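You operate a simulated robot arm through the tools that you are given. There is no shell and no other tool.

Carry out the task below with a simulated robot arm. There is one attempt and no reset: what you move stays moved.

Task
Test the spinner's stop button on an empty run, then open the lid.
Fine: shut the lid, set 12 seconds, start once and stop it with one press before the end.
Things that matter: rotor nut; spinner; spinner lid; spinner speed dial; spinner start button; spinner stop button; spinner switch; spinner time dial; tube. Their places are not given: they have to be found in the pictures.

Only the result counts: the job must be done as asked and must still hold three seconds after the hand-in. Knocking over, shifting, dropping, spilling or breaking anything else fails it. Lids that push on must go on centred and level and be pressed home; caps that screw on are set level and turned clockwise until they are tight.

Robot
A 7-joint arm with a fingered hand, fixed in place. Base frame: the origin is on the floor under the middle of its stand, x ahead of it, y to its left, z up. Units: m, degrees, N and s.
With the tool pointing down near the work surface it reaches from about 0.1 to 0.64 m from the base axis. Its first joint turns from -69.0 to 172.0 degrees. Payload 3.4 kg.
The TCP is the grasp point between the finger pads, 0.025 m short of the fingertips. In the tool frame z runs along the fingers and y along their closing line. The gripper opens to 0.088 m; its body begins 0.029 m behind the TCP. The gripper is a hand of 5 fingers: y runs from the thumb to the fingers, the wrist lies at [-0.013, -0.097, -0.162] in the tool frame, and closing takes about 1.5 s.
Orientation is told as [roll, pitch, yaw] about the base's x, y, z axes, in that order, counted from this pose: with the fingers straight down and the wrist toward the robot, the tool's x, y and z point along [0, 1, 0], [1, 0, 0] and [0, 0, -1] of the base frame.

Tools
- The arm moves only by the tool move_arm. Its argument "rows" is a list of rows, each a list of 6 numbers: the shift along the base's x, y, z in m, then the turn, a rotation vector about the base's x, y, z in degrees. In form: [[dx, dy, dz, wx, wy, wz], ...]. A call has 1 to 20 rows; each row shifts and turns the commanded pose from where the row before left it. "hand" is the opening in per cent of the stroke, from 0 (shut) to 100 (fully open), set as the call begins (left out, the last holds). A row lasts 0.2 s, in which the tool goes at most 0.05 m and 8.6 degrees; a call with a longer step from one row to the next is refused whole, and so is a gripper value outside its range. Where a pose cannot be reached the arm comes as near as it can. A force on the tool above 40 N (or 10 N above the force at the start of the call, whichever is more), or a blocked arm, ends the call early, and 0.2 s more pass. The fingers move at their own pace (about 0.153 m/s each) and stop on an object; they squeeze with about 24 N. The grip force told is the motor's: it shows also when the fingers shut on nothing. Time passes only in rows, and 0.2 s behind the last, so rows that do not move let the fingers close. It gives the time, the measured TCP pose, the force on the tool (base axes), the opening and the grip force at its end, in the units of the frame above (readings bear some noise), with the torque about the TCP (base axes, N m) and any sound that the robot's microphone picked up.
- Cameras (640 x 400 px; columns grow to the right, rows downward): "scene" is fixed at [0.0508, -0.6513, 1.9153]; the picture's right is [0.31, -0.95, 0.00], its down [-0.72, -0.23, -0.66] and it looks along [0.62, 0.20, -0.75] (base axes); focal length 311 px, centre (320, 200). "wrist" rides on the gripper at [0.059, -0.079, -0.105] in the tool frame; the picture's right is [-0.73, 0.32, -0.61], its down [-0.62, -0.68, 0.38] and it looks along [-0.29, 0.66, 0.70] (tool axes); focal length 234 px, centre (320, 200).
- camera(camera): a new picture of that camera. The clock stands still meanwhile.
- move_column(by): slides the trunk up (or, below 0, down) by that many m; the arm rides with it, the base frame stays. It gives what a move gives, with no picture.
- set_fingers(index, middle, ring, little, thumb_bend, thumb_turn): sets how far each is bent, from 0 (flat) to 100 (curled in); at 30 the hand is open as for a grip, at 70 the pads meet at the TCP. One left out holds its place. A second passes; each finger stops where it meets its share of the squeeze, and holds until it gets a number again. A gripper value or a shape takes the hand back. It gives what a move gives, with no picture; readings hold the bend of each and the force on index, middle, ring, little, thumb and palm. thumb_turn goes from beside the hand (0) to across from the fingers (100), as for a grip.
- grasp_type(shape): the hand has 5 fingers and takes this shape, open, in about a second: jaw (thumb against the fingers, like two jaws); tri (thumb and two fingers); tip (a fingertip pinch); poke (one finger out to press); point (the index stretched); flat (the hand flat); cup (the hand cupped); fist (a fist). The gripper value then closes the fingers along that shape, each until it touches; the sizes above hold for jaw. It gives what a move gives, with no picture.
- measure_at(camera, pixels): for up to 12 pixels [column, row] of the newest picture of that camera ("zoom" is the newest enlarged one), the place [x, y, z] in the base frame of the surface seen there, good to about 0.002 m. The clock stands still meanwhile.
- enlarge(camera, box): a new picture of the part [left, top, right, bottom] of that camera's present view, enlarged. The clock stands still meanwhile.
- close_job(): hands the job in; it is judged then, once.

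Open the gripper and draw the arm clear of the work before you hand the job in, unless the task says otherwise.

The tools are called after "Emit:" as a command line: name --pt "numbers of a row" for each row, then --argument value for the rest, lists and objects as JSON in quotes. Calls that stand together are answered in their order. move_arm: Moves the arm, as the interface text tells. Its arguments: {"type":"object","properties":{"rows":{"type":"array"},"hand":{"type":"number"}},"required":["rows"]} The other tools are called the same way: move_column (by) moves the trunk up or down; grasp_type (shape) gives the hand a shape; set_fingers (index, middle, ring, little, thumb_bend, thumb_turn) moves the fingers one by one; camera (camera) takes a picture; measure_at (camera, pixels) gives the place of the surface under pixels of a picture; enlarge (camera, box) takes an enlarged picture of a part of a camera's view; close_job () hands the job in.

At the start:

```text
time: 0.0
eef_pos: [0.3964, -0.3765, 1.5666]
ee_rot: [0.0, 0.1, -0.1]
contact_force: [0.2, 0.8, 0.0]
moment: [0.02, 0.01, -0.02]
gripper_width: 0.0878
finger_force: 0.1
shape: jaw
bend: [30.0, 30.0, 30.0, 30.0, 30.0, 98.0]
finger forces: [0.0, 0.1, 0.0, 0.0, 0.1, 0.1]
trunk travel left (down, up): [-0.875, 0.065]
```

scene: 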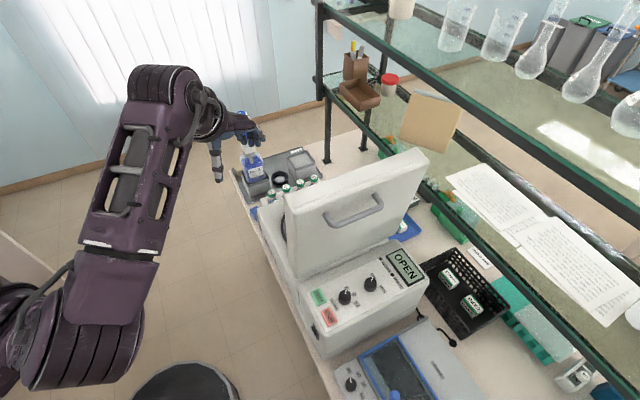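
wrist: 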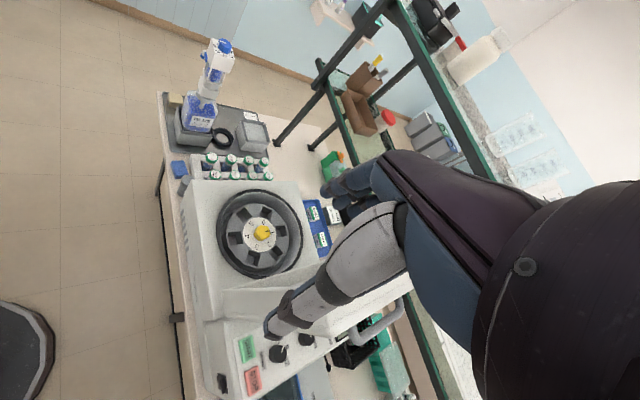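

The scene picture shows the spinner with lid open around (350,230) and a panel with dials around (345,297) and (370,283). I enlarge the panel area and the spinner.

Emit:
enlarge --camera "scene" --box '[290, 240, 450, 340]'

Emit:
enlarge --camera "wrist" --box '[160, 140, 440, 400]'

```text
4.00 times, centred on (370, 290) of scene
```

zoom: 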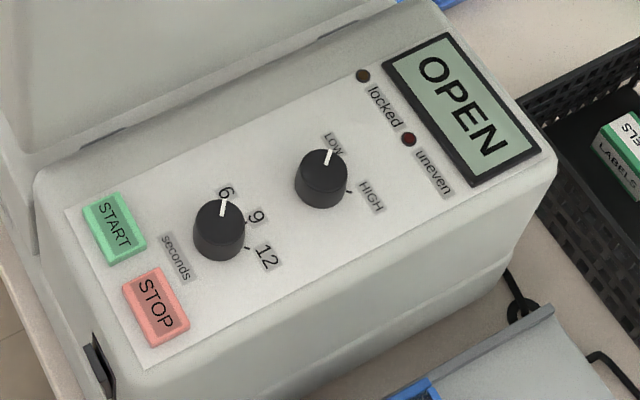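

```text
1.54 times, centred on (300, 270) of wrist
```

zoom: 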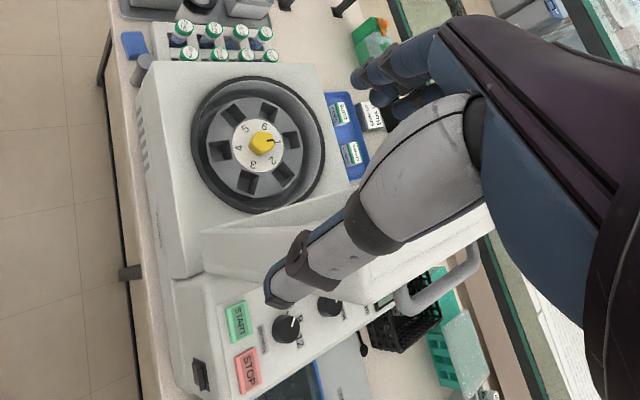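

The time dial points to 6 (zoom pixel (222,205)) with 9 and 12 further clockwise; the rotor looks empty. I measure key points in the newest zoom (wrist) and in the scene.

Emit:
measure_at --camera "zoom" --pixels '[[236, 322], [247, 370], [286, 328], [329, 306], [200, 375], [262, 143], [290, 180], [330, 120], [140, 80], [320, 65], [185, 275], [465, 275]]'

Emit:
measure_at --camera "scene" --pixels '[[317, 297], [329, 316], [345, 291], [371, 279], [352, 218], [287, 190], [410, 148], [430, 155], [300, 275], [418, 240], [350, 200], [315, 330]]'

```text
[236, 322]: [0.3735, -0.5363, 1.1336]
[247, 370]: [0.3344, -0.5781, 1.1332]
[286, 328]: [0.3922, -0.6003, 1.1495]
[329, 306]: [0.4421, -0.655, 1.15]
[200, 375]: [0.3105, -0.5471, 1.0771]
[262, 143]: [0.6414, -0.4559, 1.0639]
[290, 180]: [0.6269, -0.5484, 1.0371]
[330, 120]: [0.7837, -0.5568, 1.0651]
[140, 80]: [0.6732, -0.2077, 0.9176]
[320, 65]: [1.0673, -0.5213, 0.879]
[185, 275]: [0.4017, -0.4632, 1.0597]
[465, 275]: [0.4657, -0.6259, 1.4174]
```

```text
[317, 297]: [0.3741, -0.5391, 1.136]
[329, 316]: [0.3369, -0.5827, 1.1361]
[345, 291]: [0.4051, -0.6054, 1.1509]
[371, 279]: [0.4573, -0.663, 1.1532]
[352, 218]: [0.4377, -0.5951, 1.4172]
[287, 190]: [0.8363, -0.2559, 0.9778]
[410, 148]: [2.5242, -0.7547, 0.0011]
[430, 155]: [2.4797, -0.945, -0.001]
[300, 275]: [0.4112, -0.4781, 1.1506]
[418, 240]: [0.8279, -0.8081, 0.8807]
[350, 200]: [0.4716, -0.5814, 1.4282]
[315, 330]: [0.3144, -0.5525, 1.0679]
```

I need the lid's geometry; I take enlarged scene view of the lid and measure points on its face.

Emit:
enlarge --camera "scene" --box '[240, 130, 448, 260]'

Emit:
measure_at --camera "scene" --pixels '[[295, 215], [300, 250], [305, 272], [418, 170], [400, 220], [350, 250], [290, 200], [420, 155], [326, 218], [381, 200], [352, 212], [295, 195]]'

```text
3.08 times, centred on (344, 195) of scene
```

zoom: 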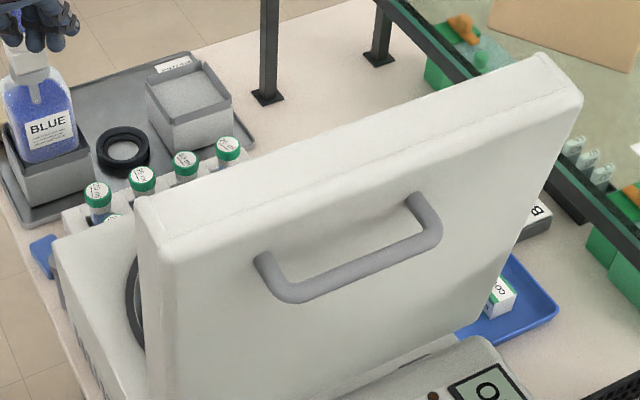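

```text
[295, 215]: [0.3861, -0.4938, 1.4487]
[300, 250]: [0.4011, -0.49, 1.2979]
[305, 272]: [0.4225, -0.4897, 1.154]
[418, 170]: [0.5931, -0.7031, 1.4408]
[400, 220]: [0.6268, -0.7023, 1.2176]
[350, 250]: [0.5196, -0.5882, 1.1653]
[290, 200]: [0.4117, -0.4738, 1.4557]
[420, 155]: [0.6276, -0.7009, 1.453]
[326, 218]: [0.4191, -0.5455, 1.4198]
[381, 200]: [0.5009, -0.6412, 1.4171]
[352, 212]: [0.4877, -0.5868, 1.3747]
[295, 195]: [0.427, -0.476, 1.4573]
```

The lid's outer face with the handle faces the robot, leaning ~6° past vertical toward the panel. I now measure the arm links, the handle, and the edges of the spinner body to plan reach.

Emit:
measure_at --camera "scene" --pixels '[[75, 345], [120, 260], [130, 160], [165, 90], [210, 115], [240, 125], [262, 140], [217, 175], [40, 300], [185, 385], [20, 250], [110, 380]]'

Emit:
measure_at --camera "zoom" --pixels '[[262, 262], [290, 292], [350, 275], [430, 238], [415, 200], [300, 240], [60, 250], [100, 300], [150, 215], [545, 60], [580, 95], [170, 255]]'

```text
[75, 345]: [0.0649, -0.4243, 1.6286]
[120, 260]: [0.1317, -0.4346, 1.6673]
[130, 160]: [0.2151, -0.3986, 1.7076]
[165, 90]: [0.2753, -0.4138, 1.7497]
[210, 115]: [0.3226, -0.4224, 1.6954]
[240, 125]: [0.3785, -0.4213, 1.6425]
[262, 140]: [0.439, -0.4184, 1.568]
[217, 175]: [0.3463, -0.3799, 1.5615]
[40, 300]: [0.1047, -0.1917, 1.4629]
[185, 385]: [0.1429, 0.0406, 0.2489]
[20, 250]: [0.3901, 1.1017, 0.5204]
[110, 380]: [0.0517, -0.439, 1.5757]
```

```text
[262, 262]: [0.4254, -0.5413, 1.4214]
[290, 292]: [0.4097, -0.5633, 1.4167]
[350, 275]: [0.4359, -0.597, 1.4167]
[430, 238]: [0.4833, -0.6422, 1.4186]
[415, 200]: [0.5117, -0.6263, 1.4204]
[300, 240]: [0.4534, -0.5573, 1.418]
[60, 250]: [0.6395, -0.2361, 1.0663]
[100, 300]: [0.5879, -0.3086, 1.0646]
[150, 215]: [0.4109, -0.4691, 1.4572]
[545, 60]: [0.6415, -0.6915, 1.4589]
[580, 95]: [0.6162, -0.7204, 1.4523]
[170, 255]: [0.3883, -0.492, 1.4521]
```

The lid's hinge line runs roughly along (0.71,-0.71) near z≈1.1, the bar handle is at about (0.445,-0.60,1.417). I first probe the reach in free space above the rotor side, away from the lid.

Emit:
move_arm --pt "0.04 0.012 0 0 0 0" --pt "0.04 0.012 0 0 0 0" --pt "0.04 0.012 0 0 0 0" --pt "0.04 0.012 0 0 0 0" --pt "0.04 0.012 0 0 0 0" --pt "0 0 0 0 0 0"

```text
time: 1.4
eef_pos: [0.5833, -0.3187, 1.5533]
ee_rot: [0.1, -0.3, -0.1]
contact_force: [-0.1, 0.7, -0.5]
moment: [0.02, 0.0, -0.01]
gripper_width: 0.0881
finger_force: 0.0
shape: jaw
bend: [30.0, 30.0, 30.0, 30.0, 30.0, 98.0]
finger forces: [0.1, 0.0, 0.0, 0.0, 0.1, 0.1]
out of reach, approached as far as the arm can: row 5
trunk travel left (down, up): [-0.875, 0.065]
```

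At z 1.55 the reach ends near 0.665 m from the axis. I lower the TCP by 0.15 and push outward more to see how reach changes with height.

Emit:
move_arm --pt "0 0 -0.05 0 0 0" --pt "0 0 -0.05 0 0 0" --pt "0 0 -0.05 0 0 0" --pt "0.03 0 0 0 0 0" --pt "0.03 0 0 0 0 0" --pt "0.03 0 0 0 0 0" --pt "0 0 0 0 0 0"

Emit:
camera --camera "scene"

Emit:
camera --camera "wrist"

```text
time: 3.0
eef_pos: [0.6631, -0.3177, 1.4043]
ee_rot: [0.2, -0.1, -0.1]
contact_force: [-0.7, -0.8, -0.5]
moment: [0.0, -0.02, -0.02]
gripper_width: 0.0879
finger_force: 0.0
shape: jaw
bend: [30.0, 30.0, 30.0, 30.0, 30.0, 98.0]
finger forces: [0.0, 0.0, 0.0, 0.0, 0.1, 0.1]
out of reach, approached as far as the arm can: row 6
trunk travel left (down, up): [-0.875, 0.065]
```

```text
taken
```

scene: 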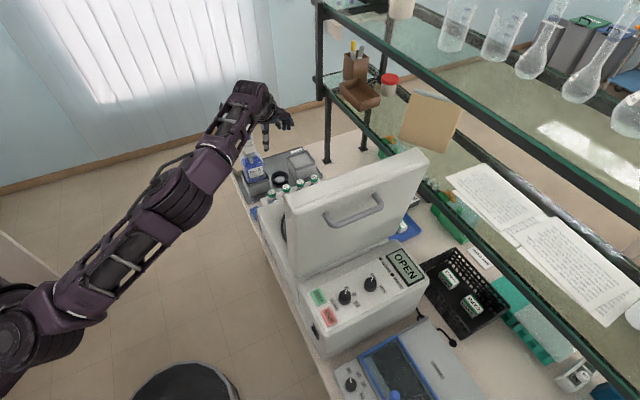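

```text
taken
```

wrist: 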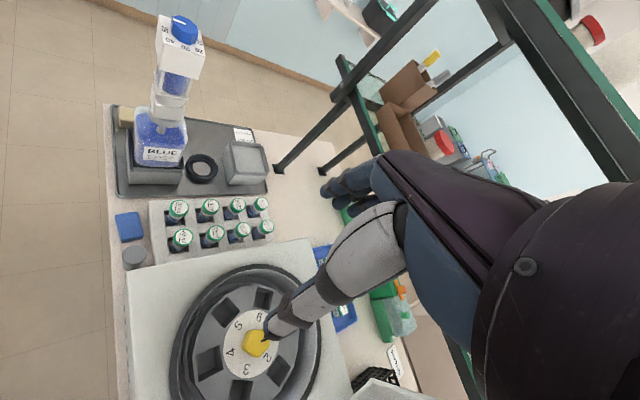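

The arm reached (0.663,-0.318,1.404), enough to infer the wrist reach limit. I shut the hand and travel back up and around the left of the lid to its front face (lid left edge at px (287,195)), staying above the lid top at z 1.46.

Emit:
move_arm --pt "-0.0355 -0.0087 0.0243 0 0 0" --pt "-0.0355 -0.0087 0.0243 0 0 0" --pt "-0.0355 -0.0087 0.0243 0 0 0" --pt "-0.0355 -0.0087 0.0243 0 0 0" --pt "-0.0355 -0.0087 0.0243 0 0 0" --pt "-0.0355 -0.0087 0.0243 0 0 0" --pt "-0.03 -0.03 0 0 0 5" --pt "-0.03 -0.03 0 0 0 5" --pt "-0.03 -0.03 0 0 0 5" --pt "-0.03 -0.03 0 0 0 5" --pt "-0.03 -0.03 0 0 0 5" --pt "0 0 0 0 0 0" --hand 0

```text
time: 5.6
eef_pos: [0.307, -0.4855, 1.5104]
ee_rot: [-0.2, -0.1, 24.9]
contact_force: [0.6, 0.8, -0.7]
moment: [0.02, 0.0, -0.02]
gripper_width: 0.0
finger_force: 23.1
shape: jaw
bend: [70.0, 70.0, 70.0, 70.0, 38.0, 100.0]
finger forces: [0.1, 0.1, 0.0, 0.0, 0.1, 0.0]
out of reach, approached as far as the arm can: row 10, 11
trunk travel left (down, up): [-0.875, 0.065]
```

The last two rows were out of reach: the wrist azimuth is near the first joint's −69° limit, so I need the wrist on the left of the tool instead. I turn the hand to yaw −45° (closing line along the lid), which puts the wrist left of the lid.

Emit:
move_arm --pt "0 0 0 0 0 -7" --pt "0 0 0 0 0 -7" --pt "0 0 0 0 0 -7" --pt "0 0 0 0 0 -7" --pt "0 0 0 0 0 -7" --pt "0 0 0 0 0 -7" --pt "0 0 0 0 0 -7" --pt "0 0 0 0 0 -7" --pt "0 0 0 0 0 -7" --pt "0 0 0 0 0 -7" --pt "0 0 0 0 0 0"

Emit:
camera --camera "scene"

Emit:
camera --camera "wrist"

```text
time: 8.0
eef_pos: [0.3065, -0.4895, 1.5093]
ee_rot: [0.1, -0.1, -45.3]
contact_force: [0.5, 0.0, -0.5]
moment: [-0.01, -0.01, 0.02]
gripper_width: 0.0001
finger_force: 24.2
shape: jaw
bend: [70.0, 70.0, 70.0, 70.0, 39.0, 100.0]
finger forces: [0.0, 0.1, 0.1, 0.0, 0.0, 0.0]
trunk travel left (down, up): [-0.875, 0.065]
```

```text
taken
```

scene: 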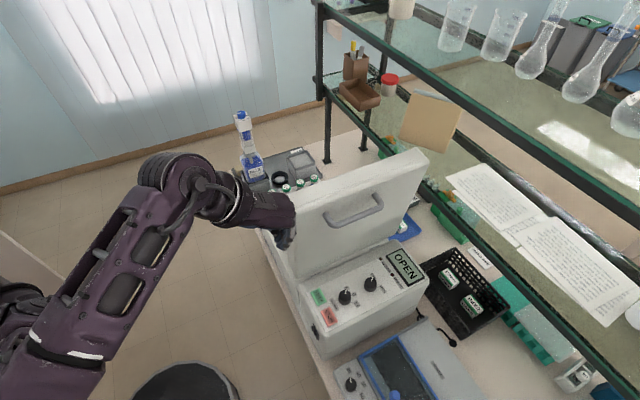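

```text
taken
```

wrist: 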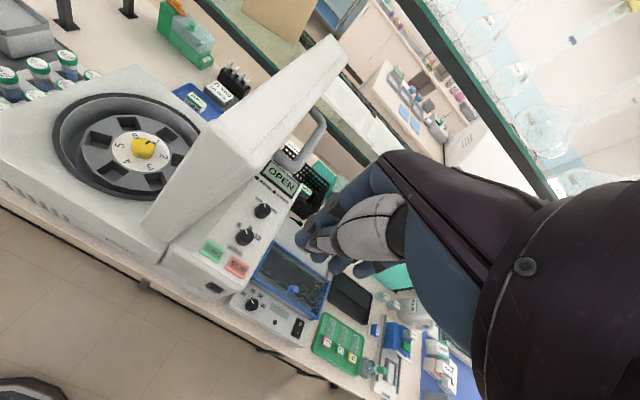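

The hand now sits left-front of the lid. I lower it to z 1.40 in front of the lid's left strip (t≈0.645, s≈−0.17), beside the handle.

Emit:
move_arm --pt "-0.01 -0.015 0 0 0 0" --pt "0.01 -0.0178 -0.027 0 0 0" --pt "0.01 -0.0178 -0.027 0 0 0" --pt "0.01 -0.0178 -0.027 0 0 0" --pt "0.01 -0.0178 -0.028 0 0 0" --pt "0 0 0 0 0 0"

Emit:
enlarge --camera "scene" --box '[160, 120, 448, 300]'

Emit:
camera --camera "wrist"

```text
time: 9.4
eef_pos: [0.3369, -0.5737, 1.4023]
ee_rot: [0.0, -0.1, -45.2]
contact_force: [-1.2, 0.7, 1.1]
moment: [-0.03, -0.01, 0.01]
gripper_width: 0.0
finger_force: 24.1
shape: jaw
bend: [70.0, 70.0, 70.0, 70.0, 39.0, 100.0]
finger forces: [0.0, 0.0, 0.0, 0.1, 0.1, 0.1]
trunk travel left (down, up): [-0.875, 0.065]
```

```text
2.22 times, centred on (304, 210) of scene
```

zoom: 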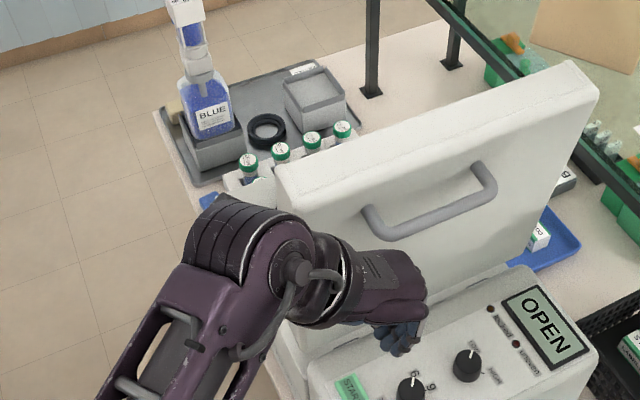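

```text
taken
```

wrist: 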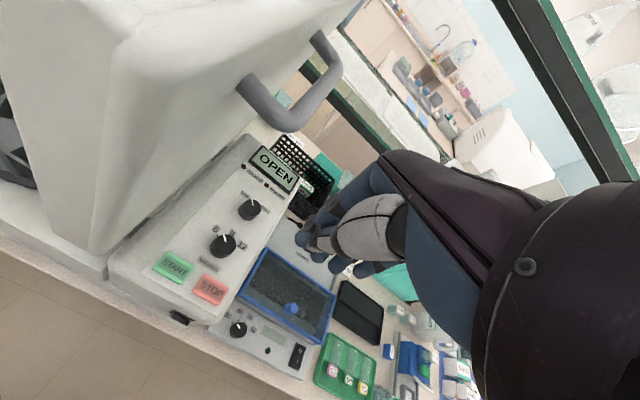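

The hand (zoom px (395,330)) is clear in front of the lid. I now push along (+0.707,+0.707) slowly to bring the lid over vertical.

Emit:
move_arm --pt "0.0106 0.0106 0 0 0 0" --pt "0.0106 0.0106 0 0 0 0" --pt "0.0106 0.0106 0 0 0 0" --pt "0.0106 0.0106 0 0 0 0" --pt "0.0106 0.0106 0 0 0 0" --pt "0.0106 0.0106 0 0 0 0"

Emit:
camera --camera "scene"

```text
time: 10.8
eef_pos: [0.4, -0.5106, 1.3999]
ee_rot: [0.0, 0.0, -45.1]
contact_force: [0.1, -0.5, 0.7]
moment: [0.05, -0.05, 0.03]
gripper_width: 0.0002
finger_force: 24.0
shape: jaw
bend: [70.0, 70.0, 70.0, 70.0, 39.0, 100.0]
finger forces: [0.0, 0.0, 0.1, 0.0, 1.0, 0.0]
trunk travel left (down, up): [-0.875, 0.065]
```

```text
taken
```

scene: 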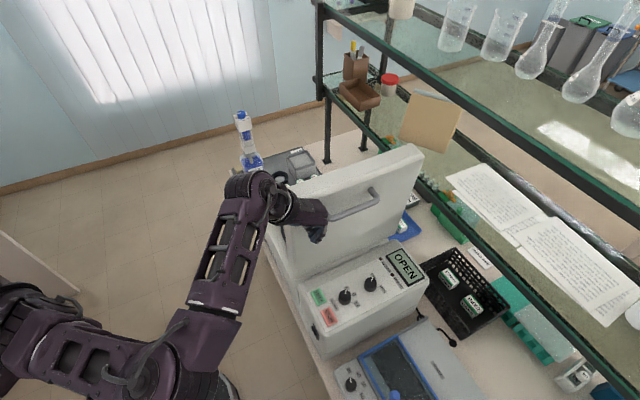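

The lid is moving with tiny force (thumb 1 N). I keep pushing along the same direction and start following the arc down.

Emit:
move_arm --pt "0.0106 0.0106 0 0 0 0" --pt "0.0106 0.0106 0 0 0 0" --pt "0.0106 0.0106 0 0 0 0" --pt "0.0106 0.0106 0 0 0 0" --pt "0.0106 0.0106 0 0 0 0"

Emit:
camera --camera "scene"

```text
time: 12.0
eef_pos: [0.4518, -0.4584, 1.4004]
ee_rot: [0.0, 0.0, -45.0]
contact_force: [-0.4, -0.6, -0.6]
moment: [-0.03, 0.03, 0.0]
gripper_width: 0.0002
finger_force: 23.3
shape: jaw
bend: [70.0, 70.0, 70.0, 70.0, 39.0, 100.0]
finger forces: [0.0, 0.0, 0.0, 0.1, 0.0, 0.1]
trunk travel left (down, up): [-0.875, 0.065]
```

```text
taken
```

scene: 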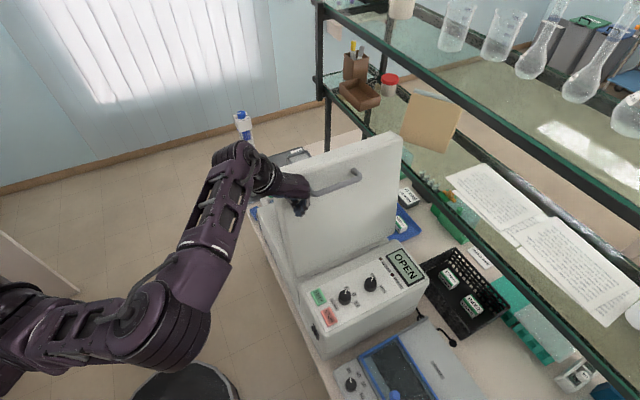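

The lid is now about 15° past vertical and stays without force. I continue pushing back and begin lowering.

Emit:
move_arm --pt "0.0106 0.0106 -0.005 0 0 0" --pt "0.0106 0.0106 -0.006 0 0 0" --pt "0.0106 0.0106 -0.007 0 0 0" --pt "0.0106 0.0106 -0.008 0 0 0" --pt "0.0106 0.0106 -0.009 0 0 0" --pt "0.0106 0.0106 -0.01 0 0 0"

Emit:
camera --camera "scene"

```text
time: 13.4
eef_pos: [0.5168, -0.3953, 1.3571]
ee_rot: [0.0, 0.1, -45.1]
contact_force: [-0.2, -0.1, 0.2]
moment: [-0.02, 0.02, 0.04]
gripper_width: 0.0
finger_force: 24.0
shape: jaw
bend: [70.0, 70.0, 70.0, 70.0, 39.0, 100.0]
finger forces: [0.0, 0.0, 0.1, 0.0, 0.0, 0.0]
trunk travel left (down, up): [-0.875, 0.065]
```

```text
taken
```

scene: 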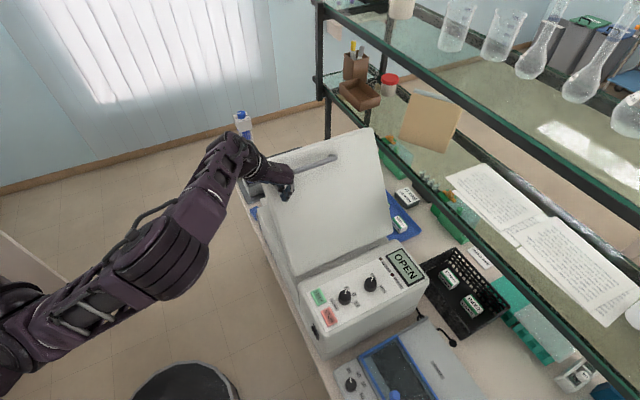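

Lid follows well and holds by hinge friction. I continue with more downward motion.

Emit:
move_arm --pt "0.0075 0.0075 -0.014 0 0 0" --pt "0.0075 0.0075 -0.014 0 0 0" --pt "0.0075 0.0075 -0.014 0 0 0" --pt "0.0075 0.0075 -0.015 0 0 0" --pt "0.0075 0.0075 -0.015 0 0 0" --pt "0.005 0.005 -0.015 0 0 0"

Emit:
camera --camera "scene"

Emit:
camera --camera "wrist"

```text
time: 14.8
eef_pos: [0.5597, -0.3532, 1.2703]
ee_rot: [0.1, 0.0, -45.0]
contact_force: [-0.1, -0.1, 0.1]
moment: [0.0, -0.02, 0.04]
gripper_width: 0.0001
finger_force: 24.1
shape: jaw
bend: [70.0, 70.0, 70.0, 70.0, 39.0, 100.0]
finger forces: [0.0, 0.1, 0.0, 0.0, 0.1, 0.0]
trunk travel left (down, up): [-0.875, 0.065]
```

```text
taken
```

scene: 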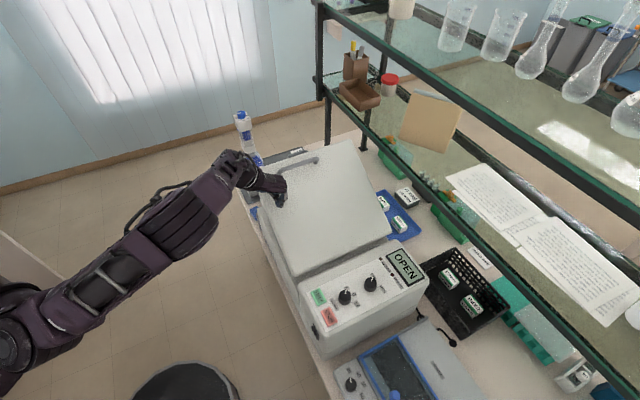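

```text
taken
```

wrist: 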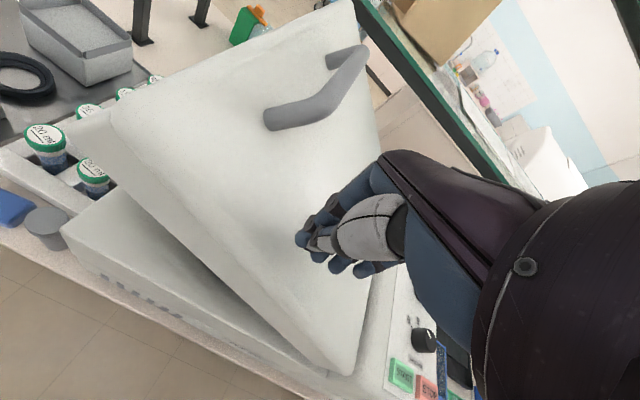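

The lid is about 30° open (wrist picture). I press straight down in small steps, the force limit guarding.

Emit:
move_arm --pt "0.003 0.003 -0.013 0 0 0" --pt "0.003 0.003 -0.013 0 0 0" --pt "0.003 0.003 -0.013 0 0 0" --pt "0.003 0.003 -0.013 0 0 0" --pt "0.003 0.003 -0.013 0 0 0" --pt "0.003 0.003 -0.013 0 0 0" --pt "0 0 -0.01 0 0 0"

Emit:
camera --camera "scene"

Emit:
camera --camera "wrist"

```text
time: 16.4
eef_pos: [0.5771, -0.3352, 1.1805]
ee_rot: [0.1, 0.0, -45.0]
contact_force: [0.4, -0.6, -0.4]
moment: [-0.03, -0.04, 0.01]
gripper_width: 0.0
finger_force: 24.1
shape: jaw
bend: [70.0, 70.0, 70.0, 70.0, 39.0, 100.0]
finger forces: [0.0, 0.0, 0.2, 0.1, 0.0, 0.0]
trunk travel left (down, up): [-0.875, 0.065]
```

```text
taken
```

scene: 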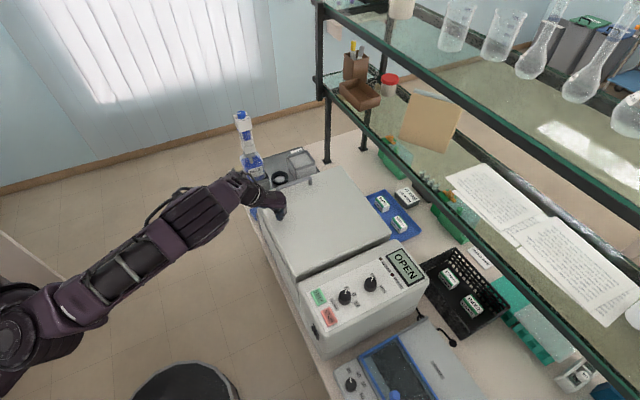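

```text
taken
```

wrist: 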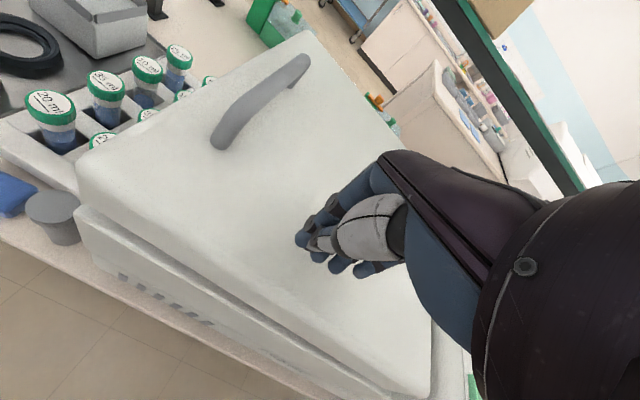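

The lid is nearly shut. I continue pressing down in small steps until a force builds.

Emit:
move_arm --pt "0 0 -0.008 0 0 0" --pt "0 0 -0.008 0 0 0" --pt "0 0 -0.008 0 0 0" --pt "0 0 -0.006 0 0 0" --pt "0 0 -0.006 0 0 0" --pt "0 0 -0.005 0 0 0" --pt "0 0 -0.005 0 0 0"

Emit:
camera --camera "wrist"

Emit:
enlarge --camera "scene" --box '[230, 150, 438, 280]'

```text
time: 17.8
eef_pos: [0.5784, -0.3364, 1.15]
ee_rot: [0.6, -1.1, -45.2]
contact_force: [-5.1, -0.7, 15.2]
moment: [-0.01, 0.16, 0.02]
gripper_width: 0.0
finger_force: 23.7
shape: jaw
bend: [70.0, 70.0, 70.0, 70.0, 39.0, 100.0]
finger forces: [0.1, 21.3, 0.0, 0.0, 0.0, 0.0]
trunk travel left (down, up): [-0.875, 0.065]
stopped in row 7: the force on the tool passed its limit at 45 N (the readings are from after the stop); the commanded pose is now the measured one
```

```text
taken
```

wrist: 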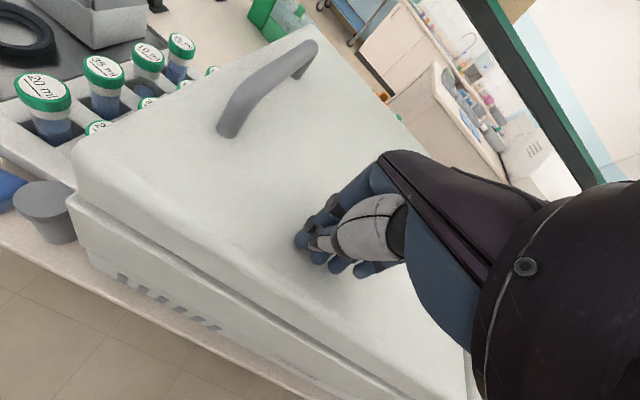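

```text
3.08 times, centred on (334, 215) of scene
```

zoom: 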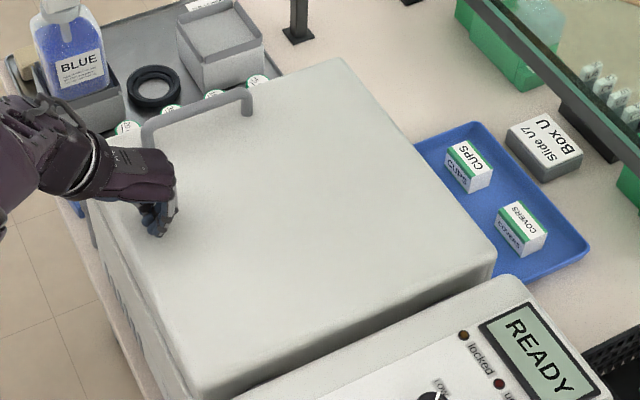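

The display reads READY, so the lid is shut. I measure the closed handle and lid for later and then lift off.

Emit:
measure_at --camera "zoom" --pixels '[[152, 130], [195, 110], [245, 95], [150, 145], [248, 112], [195, 130], [110, 205], [330, 62], [490, 255], [195, 385], [300, 200], [200, 100]]'

Emit:
move_arm --pt "0 0 0.03 0 0 0" --pt "0 0 0.04 0 0 0" --pt "-0.02 -0.01 0.04 0 0 0" --pt "-0.03 -0.01 0.04 0 0 0" --pt "0 0 0 0 0 0"

Emit:
camera --camera "scene"

```text
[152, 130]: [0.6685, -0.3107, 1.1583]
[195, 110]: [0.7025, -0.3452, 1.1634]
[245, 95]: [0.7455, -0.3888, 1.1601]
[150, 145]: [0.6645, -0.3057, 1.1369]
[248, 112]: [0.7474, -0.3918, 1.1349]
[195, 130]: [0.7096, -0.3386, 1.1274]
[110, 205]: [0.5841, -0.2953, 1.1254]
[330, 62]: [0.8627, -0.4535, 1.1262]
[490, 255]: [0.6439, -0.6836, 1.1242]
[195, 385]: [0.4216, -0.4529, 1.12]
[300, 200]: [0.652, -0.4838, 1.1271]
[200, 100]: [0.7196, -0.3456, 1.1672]
```

```text
refused: row 4 steps farther than a row can; nothing moved
```

```text
taken
```

scene: 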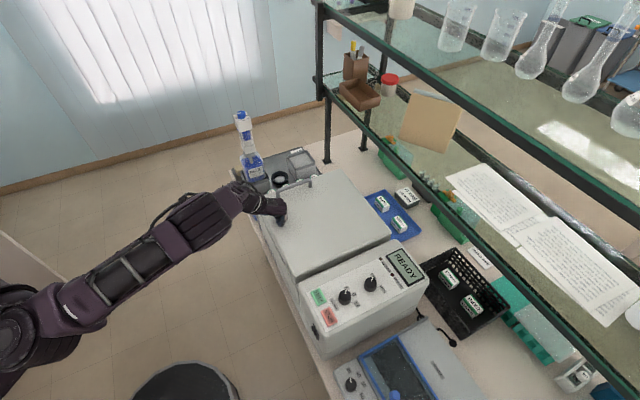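

The closed bar is at about (0.708,-0.348, top 1.165) and the lid surface at z 1.127. I lift off with smaller rows and draw back toward the front-left.

Emit:
move_arm --pt "0 0 0.03 0 0 0" --pt "0 0 0.04 0 0 0" --pt "-0.02 -0.01 0.04 0 0 0" --pt "-0.03 -0.01 0.03 0 0 0" --pt "-0.04 -0.02 0 0 0 0" --pt "-0.04 -0.02 0 0 0 0" --pt "-0.04 -0.02 0 0 0 0" --pt "0 0 0 0 0 0"

Emit:
enlarge --camera "scene" --box '[310, 250, 406, 310]'

Emit:
camera --camera "wrist"

```text
time: 19.6
eef_pos: [0.4129, -0.4154, 1.2846]
ee_rot: [0.4, -0.6, -45.0]
contact_force: [-0.4, 0.0, 0.1]
moment: [0.0, 0.04, 0.03]
gripper_width: 0.0
finger_force: 24.8
shape: jaw
bend: [70.0, 70.0, 70.0, 70.0, 40.0, 100.0]
finger forces: [0.1, 0.1, 0.0, 0.0, 0.1, 0.1]
trunk travel left (down, up): [-0.875, 0.065]
```

```text
6.67 times, centred on (358, 280) of scene
```

zoom: 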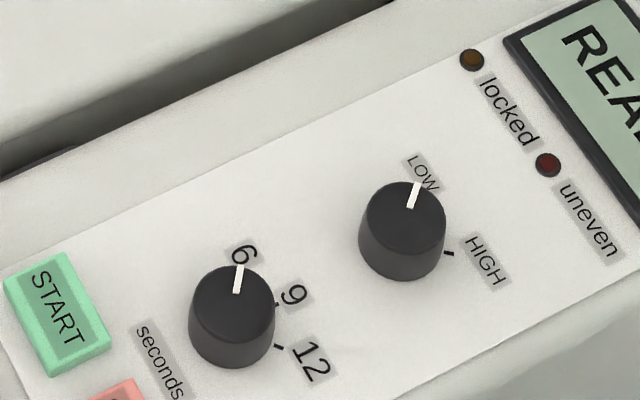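

```text
taken
```

wrist: 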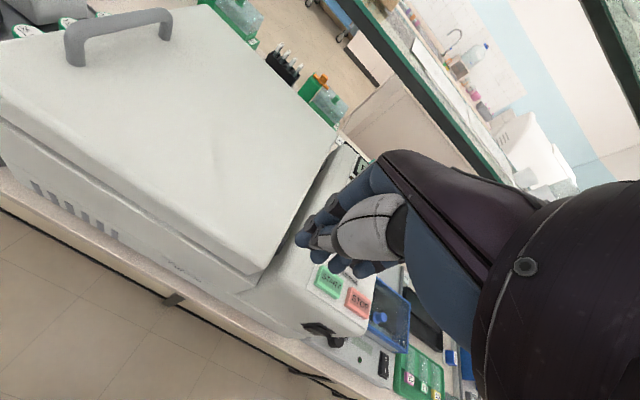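

Now I measure the time dial: knob top, its pointer, and the labels/ticks for 6, 9, 12 (zoom px (240,265), (293,295), (311,360)).

Emit:
measure_at --camera "zoom" --pixels '[[240, 268], [235, 291], [232, 300], [243, 252], [293, 295], [311, 360], [276, 304], [279, 347], [232, 275], [232, 325], [195, 300], [270, 300]]'

Emit:
measure_at --camera "zoom" --pixels '[[57, 315], [30, 270], [85, 260], [130, 385], [232, 310], [215, 310], [250, 310], [160, 280], [230, 372], [190, 325], [274, 320], [403, 215]]'

```text
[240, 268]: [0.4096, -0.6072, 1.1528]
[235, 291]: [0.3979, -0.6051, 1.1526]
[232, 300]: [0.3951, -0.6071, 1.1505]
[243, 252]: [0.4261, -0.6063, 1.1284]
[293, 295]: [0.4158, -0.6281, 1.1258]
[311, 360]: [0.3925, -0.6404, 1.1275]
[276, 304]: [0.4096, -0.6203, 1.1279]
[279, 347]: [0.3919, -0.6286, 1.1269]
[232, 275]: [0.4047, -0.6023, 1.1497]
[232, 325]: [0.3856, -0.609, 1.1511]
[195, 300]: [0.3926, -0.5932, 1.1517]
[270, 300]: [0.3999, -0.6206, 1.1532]
```

```text
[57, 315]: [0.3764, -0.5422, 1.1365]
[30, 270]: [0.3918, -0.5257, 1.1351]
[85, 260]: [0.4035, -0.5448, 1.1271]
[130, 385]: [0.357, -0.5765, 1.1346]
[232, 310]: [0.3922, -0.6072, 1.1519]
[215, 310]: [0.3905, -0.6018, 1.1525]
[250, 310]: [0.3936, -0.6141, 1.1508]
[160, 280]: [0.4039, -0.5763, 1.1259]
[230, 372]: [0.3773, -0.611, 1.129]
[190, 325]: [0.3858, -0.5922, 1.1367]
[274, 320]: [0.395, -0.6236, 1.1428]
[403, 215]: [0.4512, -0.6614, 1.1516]
```

The dial's 6, 9 and 12 lie at about 0°, −47° and −97° around centre (0.396,−0.607); knob top z 1.152, panel 1.127. I need to turn the knob ~100° clockwise; I take the "tri" shape and look at where the tips are.

Emit:
grasp_type --shape "tri"

Emit:
camera --camera "wrist"

Emit:
enlarge --camera "scene" --box '[180, 120, 372, 240]'

```text
time: 20.5
eef_pos: [0.4128, -0.4171, 1.2855]
ee_rot: [0.4, -0.8, -45.1]
contact_force: [-0.8, 0.0, -0.2]
moment: [-0.01, 0.03, 0.0]
gripper_width: 0.0879
finger_force: 0.0
shape: tri
bend: [30.0, 30.0, 99.0, 99.0, 30.0, 98.0]
finger forces: [0.0, 0.1, 0.0, 0.1, 0.1, 0.1]
trunk travel left (down, up): [-0.875, 0.065]
```

```text
taken
```

wrist: 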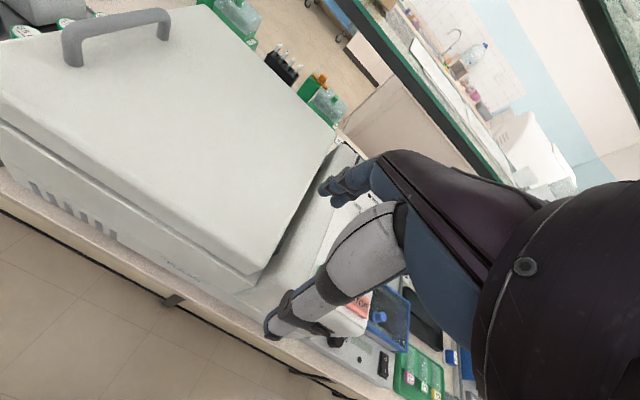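

```text
3.33 times, centred on (276, 180) of scene
```

zoom: 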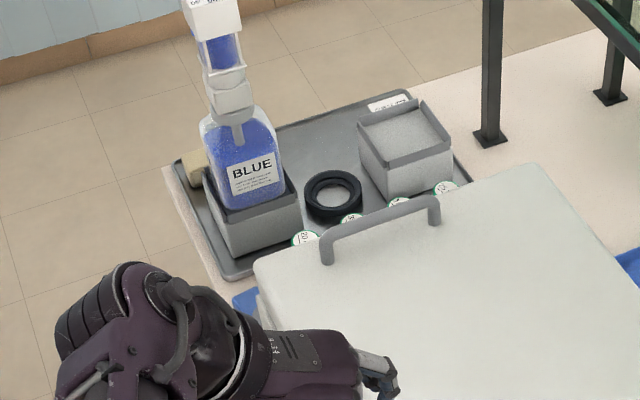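

I close the tri shape to about the knob's width plus margin to see where its pads come together.

Emit:
move_arm --pt "0 0 0 0 0 0" --pt "0 0 0 0 0 0" --pt "0 0 0 0 0 0" --pt "0 0 0 0 0 0" --hand 45

Emit:
enlarge --camera "wrist" --box '[220, 120, 460, 270]'

Emit:
camera --camera "wrist"

```text
time: 21.5
eef_pos: [0.4115, -0.4172, 1.2846]
ee_rot: [0.3, -0.9, -45.1]
contact_force: [0.6, 0.4, 0.5]
moment: [0.0, 0.02, 0.0]
gripper_width: 0.04
finger_force: 0.1
shape: tri
bend: [74.0, 46.0, 99.0, 99.0, 71.0, 100.0]
finger forces: [0.0, 0.0, 0.0, 0.1, 0.1, 0.1]
trunk travel left (down, up): [-0.875, 0.065]
```

```text
2.67 times, centred on (340, 195) of wrist
```

zoom: 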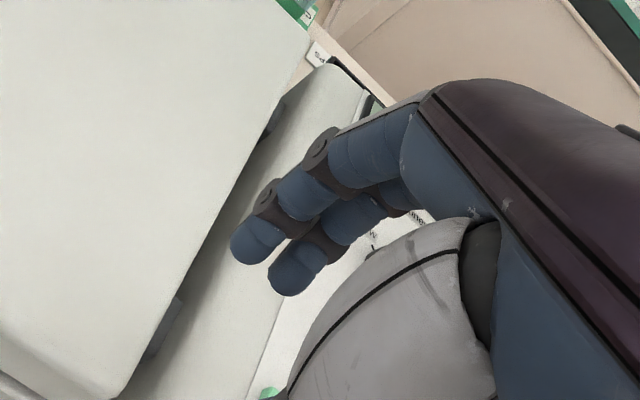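

```text
taken
```

wrist: 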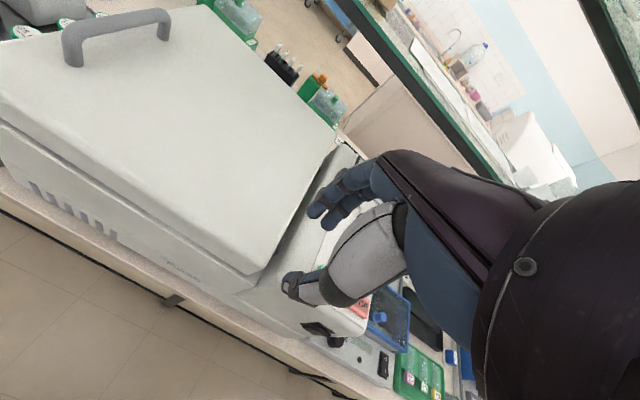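

I measure the finger and thumb tips (wrist px (313,212), (330,225), thumb (292,287)) to locate the pinch point.

Emit:
measure_at --camera "wrist" --pixels '[[313, 212], [318, 205], [330, 225], [337, 215], [345, 185], [360, 180], [292, 285], [300, 280], [320, 285], [345, 270], [288, 290], [330, 205]]'

```text
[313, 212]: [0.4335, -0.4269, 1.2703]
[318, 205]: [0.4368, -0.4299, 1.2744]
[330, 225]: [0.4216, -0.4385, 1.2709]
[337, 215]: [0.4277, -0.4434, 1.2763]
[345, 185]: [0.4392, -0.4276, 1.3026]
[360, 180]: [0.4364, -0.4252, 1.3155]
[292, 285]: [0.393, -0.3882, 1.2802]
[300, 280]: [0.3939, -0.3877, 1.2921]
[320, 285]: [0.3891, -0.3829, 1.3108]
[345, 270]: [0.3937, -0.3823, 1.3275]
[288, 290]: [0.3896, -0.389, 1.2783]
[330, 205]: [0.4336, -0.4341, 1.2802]
```

The tri pads straddle the TCP symmetrically (fingers at ±8 mm, thumb opposite), good for the knob. I move above the time dial at z≈1.25 with yaw −15°.

Emit:
move_arm --pt "-0.0032 -0.0379 -0.007 -0.06 0.18 6" --pt "-0.0032 -0.0379 -0.007 -0.06 0.18 6" --pt "-0.0032 -0.0379 -0.007 -0.06 0.18 6" --pt "-0.0032 -0.0379 -0.007 -0.06 0.18 6" --pt "-0.003 -0.0377 -0.007 -0.06 0.18 6" --pt "0 0 0 0 0 0"

Emit:
camera --camera "wrist"

Emit:
camera --camera "scene"

```text
time: 22.9
eef_pos: [0.3941, -0.6051, 1.2523]
ee_rot: [-0.2, -0.2, -15.2]
contact_force: [-0.3, 0.6, 0.0]
moment: [0.01, -0.03, 0.02]
gripper_width: 0.0401
finger_force: 0.0
shape: tri
bend: [74.0, 46.0, 99.0, 99.0, 71.0, 100.0]
finger forces: [0.0, 0.1, 0.1, 0.0, 0.0, 0.1]
trunk travel left (down, up): [-0.875, 0.065]
```

```text
taken
```

wrist: 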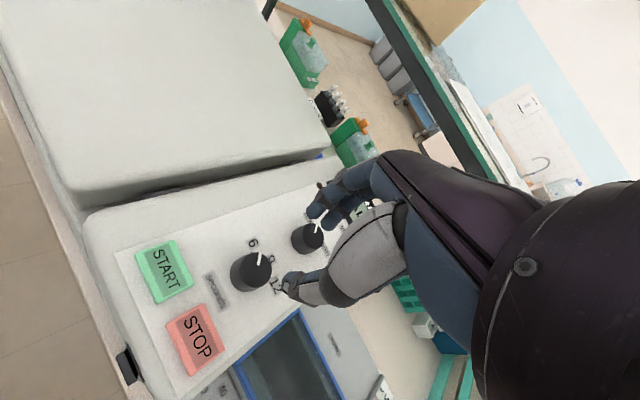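

```text
taken
```

scene: 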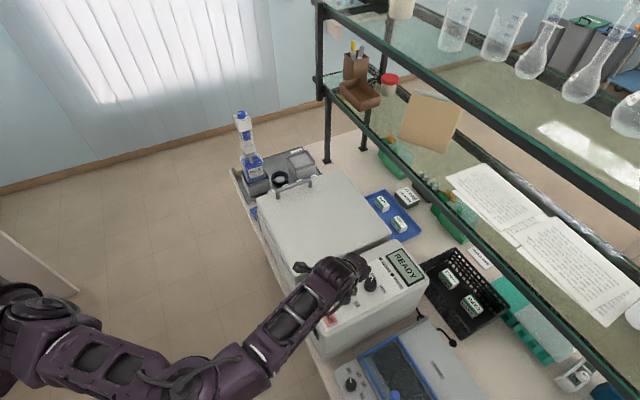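

The knob shows at wrist px (253,268). I enlarge it to refine the knob's centre.

Emit:
enlarge --camera "wrist" --box '[190, 215, 318, 295]'

```text
5.00 times, centred on (254, 255) of wrist
```

zoom: 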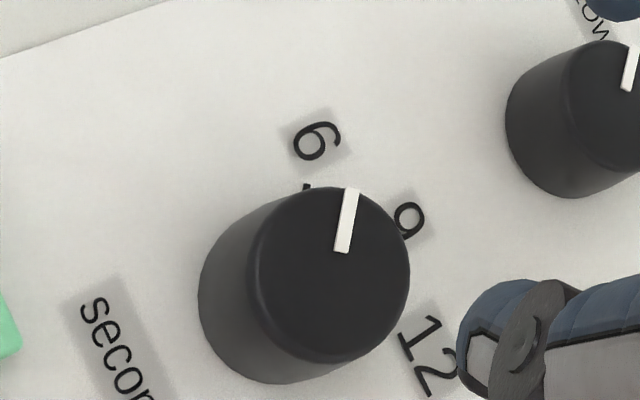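

I measure the top disc's rim and centre plus pointer ends in this zoom.

Emit:
measure_at --camera "zoom" --pixels '[[334, 275], [264, 275], [404, 275], [334, 196], [330, 354], [351, 195], [342, 248], [307, 187], [316, 141], [408, 220], [428, 360], [235, 330]]'

```text
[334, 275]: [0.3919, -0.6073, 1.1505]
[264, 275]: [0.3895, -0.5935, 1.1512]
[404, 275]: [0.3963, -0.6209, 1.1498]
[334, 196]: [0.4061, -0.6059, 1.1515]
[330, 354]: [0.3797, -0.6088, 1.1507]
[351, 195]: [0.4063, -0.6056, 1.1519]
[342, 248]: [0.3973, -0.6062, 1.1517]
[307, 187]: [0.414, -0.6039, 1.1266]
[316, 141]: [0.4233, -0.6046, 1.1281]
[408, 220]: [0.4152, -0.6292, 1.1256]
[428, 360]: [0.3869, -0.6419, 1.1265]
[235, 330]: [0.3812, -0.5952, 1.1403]
```

Knob centre refined to about (0.3935,−0.607); pointer at about +5°, 12 at about −98°. I descend over the knob to TCP z≈1.162 keeping tips above the buttons' tops (1.1365).

Emit:
move_arm --pt "-0.0003 -0.001 -0.03 0 0 0" --pt "-0.0003 -0.001 -0.03 0 0 0" --pt "0 0 -0.02 0 0 0" --pt "0 0 -0.008 0 0 0" --pt "0 0 0 0 0 0"

Emit:
enlarge --camera "wrist" --box '[200, 140, 440, 290]'

Emit:
enlarge --camera "scene" --box '[290, 230, 418, 310]'

```text
time: 24.1
eef_pos: [0.3929, -0.6074, 1.1625]
ee_rot: [-0.3, -0.2, -15.0]
contact_force: [-0.2, -0.9, -0.7]
moment: [-0.04, -0.05, -0.01]
gripper_width: 0.04
finger_force: 0.1
shape: tri
bend: [74.0, 46.0, 99.0, 99.0, 71.0, 100.0]
finger forces: [0.0, 0.0, 0.0, 0.1, 0.0, 0.1]
trunk travel left (down, up): [-0.875, 0.065]
```

```text
2.67 times, centred on (320, 215) of wrist
```

zoom: 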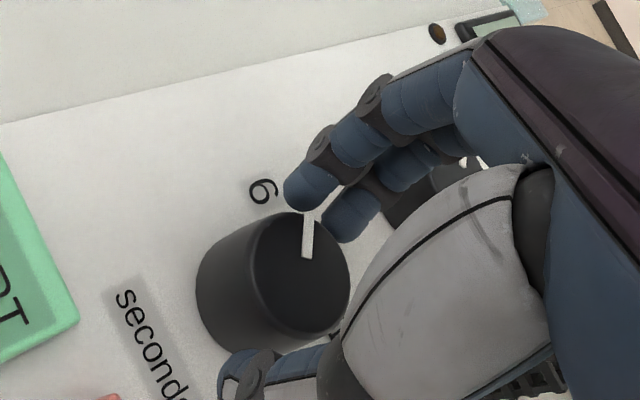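

```text
5.00 times, centred on (354, 270) of scene
```

zoom: 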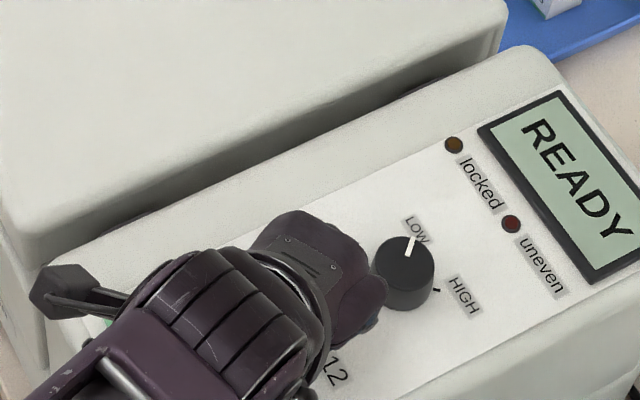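

The tips (zoom px (310,190) and thumb (250,375)) straddle the knob. I lower 5 mm more and close on it.

Emit:
move_arm --pt "0 0 -0.005 0 0 0" --pt "0 0 0 0 0 0"

Emit:
move_arm --pt "0 0 0 0 0 0" --pt "0 0 0 0 0 0" --pt "0 0 0 0 0 0" --pt "0 0 0 0 0 0" --pt "0 0 0 0 0 0" --hand 15

Emit:
enlarge --camera "wrist" --box '[200, 140, 440, 290]'

```text
time: 24.7
eef_pos: [0.3934, -0.6078, 1.158]
ee_rot: [-0.3, -0.2, -15.1]
contact_force: [0.3, -0.8, 0.0]
moment: [-0.01, -0.01, 0.03]
gripper_width: 0.0398
finger_force: 0.1
shape: tri
bend: [74.0, 46.0, 99.0, 99.0, 71.0, 100.0]
finger forces: [0.0, 0.0, 0.1, 0.0, 0.0, 0.0]
trunk travel left (down, up): [-0.875, 0.065]
```

```text
time: 25.9
eef_pos: [0.3935, -0.6066, 1.1571]
ee_rot: [-0.2, -0.2, -15.1]
contact_force: [-1.0, -0.4, -0.6]
moment: [-0.03, 0.03, -0.02]
gripper_width: 0.025
finger_force: 24.0
shape: tri
bend: [74.0, 55.0, 100.0, 100.0, 74.0, 100.0]
finger forces: [11.1, 9.5, 0.1, 0.0, 21.9, 0.0]
trunk travel left (down, up): [-0.875, 0.065]
```

```text
2.67 times, centred on (320, 215) of wrist
```

zoom: 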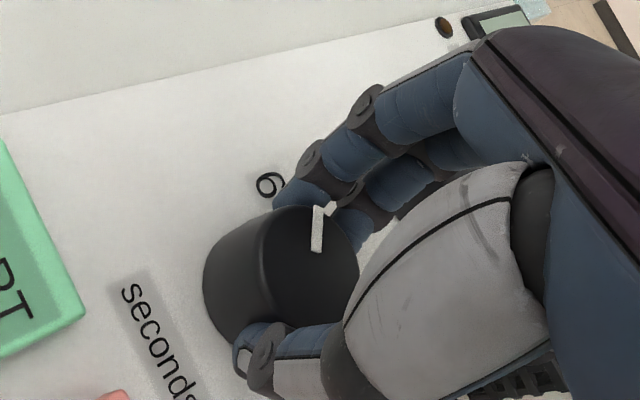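

The grip is firm on the knob (11+9.5 N against 22 N). I turn clockwise 48° first and look.

Emit:
move_arm --pt "0 0 0 0 0 -8" --pt "0 0 0 0 0 -8" --pt "0 0 0 0 0 -8" --pt "0 0 0 0 0 -8" --pt "0 0 0 0 0 -8" --pt "0 0 0 0 0 -8" --pt "0 0 0 0 0 0"

Emit:
enlarge --camera "wrist" --box '[200, 140, 440, 290]'

Emit:
enlarge --camera "scene" --box '[290, 230, 418, 310]'

```text
time: 27.5
eef_pos: [0.3931, -0.6071, 1.1587]
ee_rot: [-0.2, -0.2, -63.1]
contact_force: [-5.2, 4.2, -2.8]
moment: [0.05, 0.09, 0.02]
gripper_width: 0.0244
finger_force: 24.1
shape: tri
bend: [74.0, 55.0, 100.0, 100.0, 74.0, 100.0]
finger forces: [10.3, 9.4, 0.0, 0.1, 25.0, 0.1]
trunk travel left (down, up): [-0.875, 0.065]
```

```text
2.67 times, centred on (320, 215) of wrist
```

zoom: 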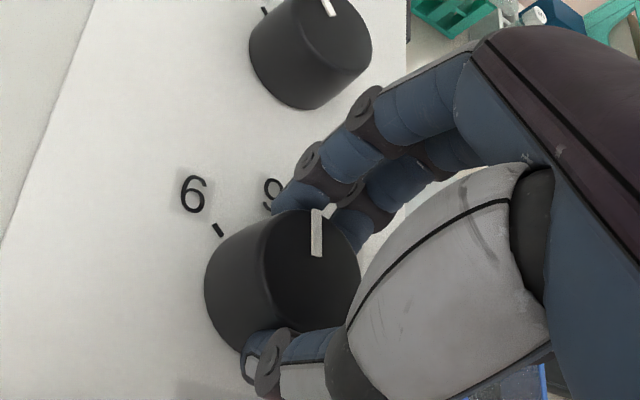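

```text
5.00 times, centred on (354, 270) of scene
```

zoom: 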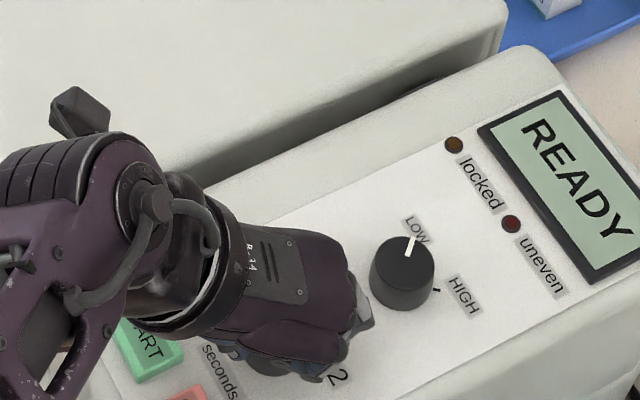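

The knob turned with the hand and now points at 9. I turn another 52° toward 12.

Emit:
move_arm --pt "0 0 0 0 0 -8" --pt "0 0 0 0 0 -8" --pt "0 0 0 0 0 -8" --pt "0 0 0 0 0 -8" --pt "0 0 0 0 0 -8" --pt "0 0 0 0 0 -8" --pt "0 0 0 0 0 -4" --pt "0 0 0 0 0 0"

Emit:
enlarge --camera "wrist" --box '[200, 140, 440, 290]'

Emit:
enlarge --camera "scene" --box '[290, 230, 418, 310]'

```text
time: 29.3
eef_pos: [0.3955, -0.5998, 1.1569]
ee_rot: [0.0, 0.5, -107.4]
contact_force: [-4.1, -15.1, 28.3]
moment: [-0.8, 0.15, -0.03]
gripper_width: 0.028
finger_force: 23.8
shape: tri
bend: [74.0, 49.0, 100.0, 100.0, 77.0, 100.0]
finger forces: [19.1, 17.3, 0.0, 0.0, 19.3, 0.0]
out of reach, approached as far as the arm can: row 4, 5
trunk travel left (down, up): [-0.875, 0.065]
```

```text
2.67 times, centred on (320, 215) of wrist
```

zoom: 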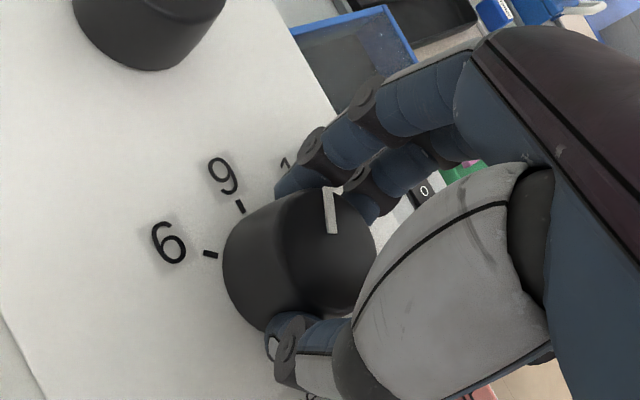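

```text
5.00 times, centred on (354, 270) of scene
```

zoom: 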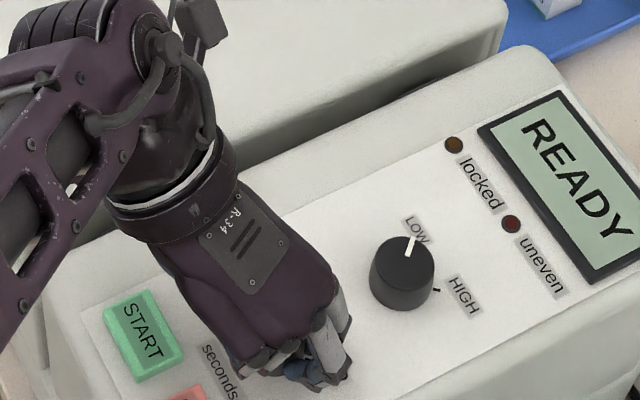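

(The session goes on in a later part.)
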